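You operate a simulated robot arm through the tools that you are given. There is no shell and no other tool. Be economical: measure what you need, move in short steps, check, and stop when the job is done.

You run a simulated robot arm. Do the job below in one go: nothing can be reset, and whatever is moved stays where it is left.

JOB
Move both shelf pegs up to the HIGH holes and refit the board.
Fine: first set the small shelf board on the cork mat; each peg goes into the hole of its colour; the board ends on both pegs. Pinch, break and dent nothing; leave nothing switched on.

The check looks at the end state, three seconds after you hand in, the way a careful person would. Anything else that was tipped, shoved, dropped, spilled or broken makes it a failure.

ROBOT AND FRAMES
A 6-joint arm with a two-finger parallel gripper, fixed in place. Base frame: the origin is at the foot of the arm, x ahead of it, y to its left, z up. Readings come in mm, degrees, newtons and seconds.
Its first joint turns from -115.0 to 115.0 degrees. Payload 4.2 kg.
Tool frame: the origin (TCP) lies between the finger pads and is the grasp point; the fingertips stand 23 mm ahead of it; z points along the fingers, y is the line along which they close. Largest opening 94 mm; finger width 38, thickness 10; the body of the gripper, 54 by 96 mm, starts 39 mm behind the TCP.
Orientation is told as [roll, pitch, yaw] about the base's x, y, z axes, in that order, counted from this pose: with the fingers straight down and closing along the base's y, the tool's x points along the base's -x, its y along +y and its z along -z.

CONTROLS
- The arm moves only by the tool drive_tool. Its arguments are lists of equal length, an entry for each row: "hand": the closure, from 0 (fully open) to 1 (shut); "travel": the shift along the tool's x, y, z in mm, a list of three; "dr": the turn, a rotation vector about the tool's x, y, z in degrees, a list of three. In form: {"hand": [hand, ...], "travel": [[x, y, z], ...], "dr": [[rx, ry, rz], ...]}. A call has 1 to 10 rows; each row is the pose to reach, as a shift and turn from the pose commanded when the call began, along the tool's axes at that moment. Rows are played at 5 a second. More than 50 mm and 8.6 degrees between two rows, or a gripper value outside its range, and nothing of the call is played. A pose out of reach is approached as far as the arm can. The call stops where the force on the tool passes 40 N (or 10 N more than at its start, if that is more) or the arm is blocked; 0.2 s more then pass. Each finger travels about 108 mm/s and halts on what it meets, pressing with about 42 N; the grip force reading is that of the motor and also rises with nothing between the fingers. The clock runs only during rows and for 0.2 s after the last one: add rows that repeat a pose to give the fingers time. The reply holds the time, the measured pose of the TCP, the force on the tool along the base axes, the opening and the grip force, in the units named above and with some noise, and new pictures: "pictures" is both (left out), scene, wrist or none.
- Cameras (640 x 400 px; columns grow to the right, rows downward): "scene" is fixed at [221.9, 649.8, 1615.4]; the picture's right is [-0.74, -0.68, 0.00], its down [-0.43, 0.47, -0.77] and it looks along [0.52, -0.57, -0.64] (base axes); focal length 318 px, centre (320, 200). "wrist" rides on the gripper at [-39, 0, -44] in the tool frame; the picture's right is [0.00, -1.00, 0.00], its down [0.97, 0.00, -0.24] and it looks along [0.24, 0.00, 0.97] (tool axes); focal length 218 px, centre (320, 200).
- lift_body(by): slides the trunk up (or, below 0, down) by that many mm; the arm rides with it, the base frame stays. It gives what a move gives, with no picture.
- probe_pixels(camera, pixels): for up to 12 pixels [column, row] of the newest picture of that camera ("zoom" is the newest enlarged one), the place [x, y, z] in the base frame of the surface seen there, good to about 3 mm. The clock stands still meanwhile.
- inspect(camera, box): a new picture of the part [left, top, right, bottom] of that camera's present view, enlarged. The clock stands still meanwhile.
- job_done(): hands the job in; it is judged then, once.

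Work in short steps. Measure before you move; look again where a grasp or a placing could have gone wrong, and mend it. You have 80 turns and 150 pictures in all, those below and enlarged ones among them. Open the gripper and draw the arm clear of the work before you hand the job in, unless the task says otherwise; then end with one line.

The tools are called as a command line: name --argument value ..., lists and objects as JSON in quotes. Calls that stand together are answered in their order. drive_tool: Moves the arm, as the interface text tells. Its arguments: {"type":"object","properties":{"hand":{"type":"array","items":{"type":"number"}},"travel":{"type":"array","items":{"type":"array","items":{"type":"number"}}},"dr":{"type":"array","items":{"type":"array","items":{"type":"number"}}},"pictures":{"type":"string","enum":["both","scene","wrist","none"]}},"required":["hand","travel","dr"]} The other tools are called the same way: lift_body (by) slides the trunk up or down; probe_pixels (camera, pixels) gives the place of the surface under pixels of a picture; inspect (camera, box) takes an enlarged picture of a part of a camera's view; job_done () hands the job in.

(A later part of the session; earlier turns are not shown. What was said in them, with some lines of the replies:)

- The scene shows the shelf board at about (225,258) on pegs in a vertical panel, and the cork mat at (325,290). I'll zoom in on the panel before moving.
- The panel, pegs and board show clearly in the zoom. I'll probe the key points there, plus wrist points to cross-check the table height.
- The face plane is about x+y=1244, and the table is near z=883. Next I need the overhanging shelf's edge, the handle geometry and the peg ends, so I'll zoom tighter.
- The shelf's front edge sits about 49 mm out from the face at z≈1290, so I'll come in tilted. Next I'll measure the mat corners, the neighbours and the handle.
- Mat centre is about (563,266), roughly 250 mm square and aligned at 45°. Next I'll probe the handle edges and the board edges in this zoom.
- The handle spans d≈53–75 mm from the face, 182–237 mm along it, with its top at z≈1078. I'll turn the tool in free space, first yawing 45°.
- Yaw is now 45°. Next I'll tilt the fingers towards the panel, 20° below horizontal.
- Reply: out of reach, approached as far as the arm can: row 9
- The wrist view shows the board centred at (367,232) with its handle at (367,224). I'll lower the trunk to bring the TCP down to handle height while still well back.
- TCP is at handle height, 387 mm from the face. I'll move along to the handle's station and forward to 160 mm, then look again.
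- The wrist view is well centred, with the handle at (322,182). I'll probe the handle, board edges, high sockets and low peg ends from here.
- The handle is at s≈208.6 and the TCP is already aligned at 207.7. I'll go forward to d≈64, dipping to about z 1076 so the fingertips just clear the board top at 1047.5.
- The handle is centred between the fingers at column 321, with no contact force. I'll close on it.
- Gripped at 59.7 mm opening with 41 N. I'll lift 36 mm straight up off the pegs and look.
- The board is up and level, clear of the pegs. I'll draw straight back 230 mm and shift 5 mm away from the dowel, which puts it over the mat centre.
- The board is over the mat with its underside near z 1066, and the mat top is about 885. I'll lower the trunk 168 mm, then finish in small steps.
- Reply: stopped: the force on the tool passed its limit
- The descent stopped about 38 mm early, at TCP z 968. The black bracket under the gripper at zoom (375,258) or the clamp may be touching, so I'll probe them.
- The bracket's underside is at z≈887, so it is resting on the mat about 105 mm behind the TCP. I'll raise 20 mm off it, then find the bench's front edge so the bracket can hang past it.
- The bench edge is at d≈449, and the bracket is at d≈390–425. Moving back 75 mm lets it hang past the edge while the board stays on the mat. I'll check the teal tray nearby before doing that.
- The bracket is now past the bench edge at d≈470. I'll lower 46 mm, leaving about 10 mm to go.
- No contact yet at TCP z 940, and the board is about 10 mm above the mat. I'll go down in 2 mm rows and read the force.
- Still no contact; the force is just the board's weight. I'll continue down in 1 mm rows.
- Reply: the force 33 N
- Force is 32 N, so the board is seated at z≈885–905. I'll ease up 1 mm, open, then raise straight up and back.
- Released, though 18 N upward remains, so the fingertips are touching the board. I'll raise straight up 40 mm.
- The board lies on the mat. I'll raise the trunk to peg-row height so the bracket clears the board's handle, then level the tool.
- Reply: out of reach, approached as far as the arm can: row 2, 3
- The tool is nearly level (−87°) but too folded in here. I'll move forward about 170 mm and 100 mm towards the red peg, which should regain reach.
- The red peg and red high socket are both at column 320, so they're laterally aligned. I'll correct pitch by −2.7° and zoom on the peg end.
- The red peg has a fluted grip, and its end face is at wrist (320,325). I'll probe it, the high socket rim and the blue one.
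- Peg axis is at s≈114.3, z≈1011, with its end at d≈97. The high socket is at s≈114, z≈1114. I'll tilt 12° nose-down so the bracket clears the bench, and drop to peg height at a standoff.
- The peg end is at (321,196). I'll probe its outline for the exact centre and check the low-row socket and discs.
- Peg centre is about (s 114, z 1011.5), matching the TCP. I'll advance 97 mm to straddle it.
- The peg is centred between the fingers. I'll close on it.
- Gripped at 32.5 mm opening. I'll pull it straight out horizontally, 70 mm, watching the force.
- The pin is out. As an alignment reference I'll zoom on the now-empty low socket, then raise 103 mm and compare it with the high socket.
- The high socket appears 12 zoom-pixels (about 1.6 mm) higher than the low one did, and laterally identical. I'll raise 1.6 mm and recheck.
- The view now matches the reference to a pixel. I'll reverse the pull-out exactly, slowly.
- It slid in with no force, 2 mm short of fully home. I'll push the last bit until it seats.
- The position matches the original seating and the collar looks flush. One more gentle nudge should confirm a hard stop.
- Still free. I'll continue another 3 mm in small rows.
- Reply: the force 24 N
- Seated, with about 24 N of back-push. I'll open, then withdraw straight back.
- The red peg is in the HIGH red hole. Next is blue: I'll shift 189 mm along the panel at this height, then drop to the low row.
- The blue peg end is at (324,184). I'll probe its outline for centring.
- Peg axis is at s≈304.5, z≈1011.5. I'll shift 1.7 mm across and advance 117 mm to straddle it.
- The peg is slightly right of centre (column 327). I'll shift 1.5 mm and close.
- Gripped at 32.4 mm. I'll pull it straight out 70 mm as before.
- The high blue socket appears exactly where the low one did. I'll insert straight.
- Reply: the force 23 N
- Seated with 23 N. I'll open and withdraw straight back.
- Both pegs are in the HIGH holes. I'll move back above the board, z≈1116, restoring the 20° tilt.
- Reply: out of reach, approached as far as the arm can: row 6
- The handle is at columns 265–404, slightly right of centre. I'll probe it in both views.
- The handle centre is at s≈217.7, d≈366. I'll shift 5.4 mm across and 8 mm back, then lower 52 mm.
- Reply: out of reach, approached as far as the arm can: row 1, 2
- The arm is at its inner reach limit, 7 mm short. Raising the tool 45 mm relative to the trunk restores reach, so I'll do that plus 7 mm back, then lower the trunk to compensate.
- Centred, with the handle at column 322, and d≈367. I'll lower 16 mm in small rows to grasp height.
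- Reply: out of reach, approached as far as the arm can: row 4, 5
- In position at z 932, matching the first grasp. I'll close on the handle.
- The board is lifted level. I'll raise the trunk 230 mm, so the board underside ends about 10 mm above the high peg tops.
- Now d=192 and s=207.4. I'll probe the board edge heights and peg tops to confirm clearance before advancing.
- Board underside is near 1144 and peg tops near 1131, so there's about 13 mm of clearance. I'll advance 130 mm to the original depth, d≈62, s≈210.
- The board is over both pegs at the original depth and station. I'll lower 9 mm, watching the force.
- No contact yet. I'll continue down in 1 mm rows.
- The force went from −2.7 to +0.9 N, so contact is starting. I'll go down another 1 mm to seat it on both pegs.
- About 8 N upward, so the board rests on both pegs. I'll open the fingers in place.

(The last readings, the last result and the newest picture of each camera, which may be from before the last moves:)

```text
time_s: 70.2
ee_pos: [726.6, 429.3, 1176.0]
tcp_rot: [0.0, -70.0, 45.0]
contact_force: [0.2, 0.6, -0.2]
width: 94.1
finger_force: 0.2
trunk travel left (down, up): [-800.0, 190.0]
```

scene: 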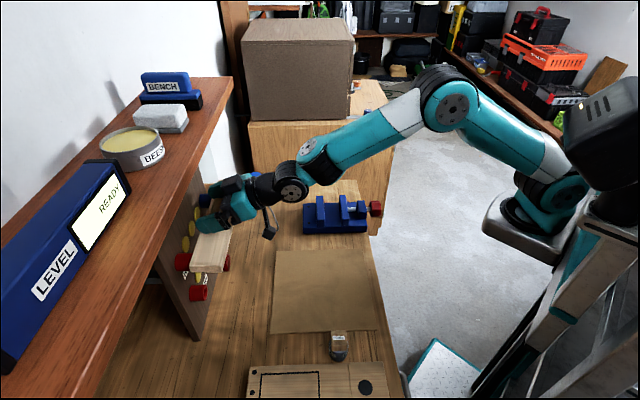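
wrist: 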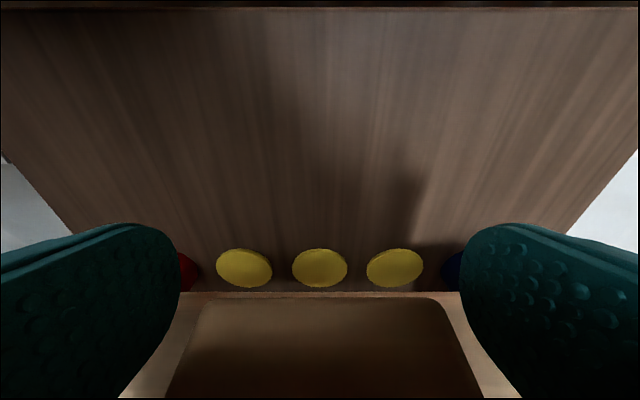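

Released with zero force, and the fingers are clear of the handle. I'll rise 8 mm and withdraw straight back 180 mm.

drive_tool --hand '[0, 0, 0, 0, 0, 0, 0, 0]' --travel '[[-4, 0, -1.4], [-7.5, 0, -2.7], [-0.7, 0, -21.5], [9.6, 0, -49.7], [21, 0, -82], [33, 0, -115], [44, 0, -145], [54, 0, -172]]' --dr '[[0, 0, 0], [0, 0, 0], [0, 0, 0], [0, 0, 0], [0, 0, 0], [0, 0, 0], [0, 0, 0], [0, 0, 0]]'

inspect --camera "scene" --box '[160, 170, 280, 310]'

inspect --camera "wrist" --box '[160, 120, 480, 320]'

```text
time_s: 72.0
ee_pos: [598.9, 303.2, 1184.3]
tcp_rot: [0.1, -70.0, 44.9]
contact_force: [0.5, 0.8, 0.0]
width: 94.0
finger_force: 0.0
trunk travel left (down, up): [-800.0, 190.0]
```

scene: 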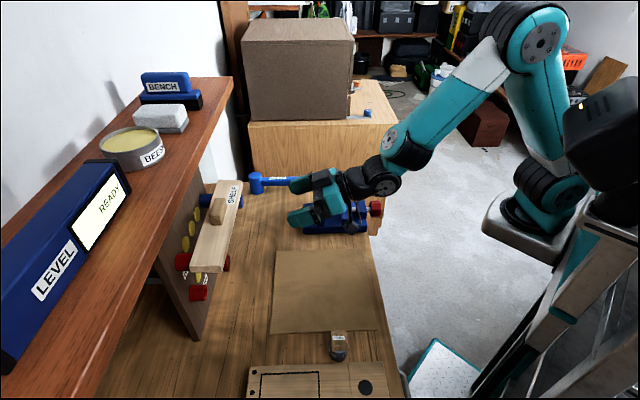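
wrist: 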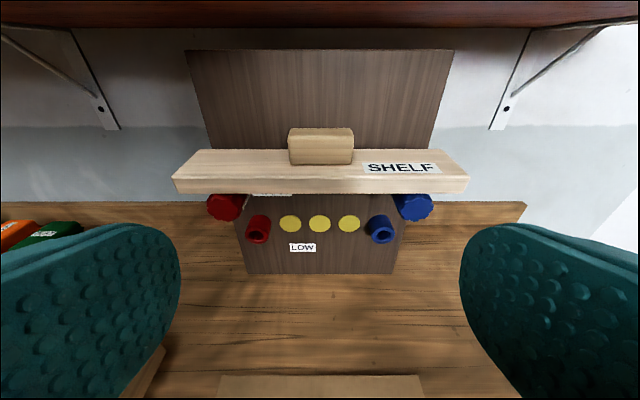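

```text
2.86 times, centred on (220, 240) of scene
```

zoom: 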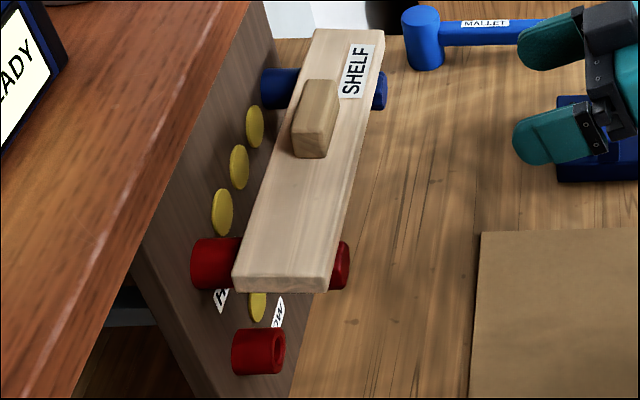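

```text
2.00 times, centred on (320, 220) of wrist
```

zoom: 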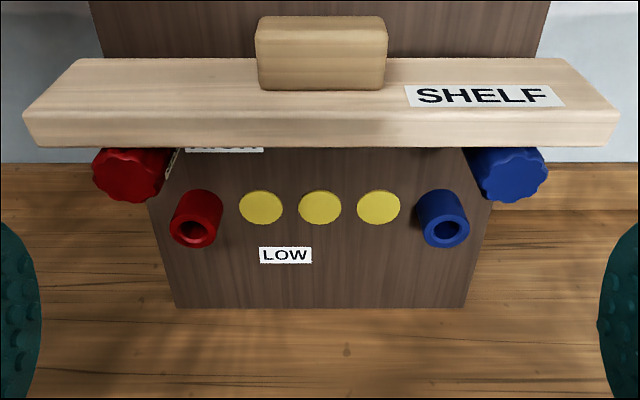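

The board sits level on both pegs in the HIGH holes, the gripper is open and the arm is about 190 mm clear. Nothing else looks disturbed, so I'm handing in.

job_done

```text
The job is handed in.
```

Both pegs are in the HIGH holes of their own colour, and the shelf board, set on the cork mat first, is back on both of them; the arm is clear with the gripper open.
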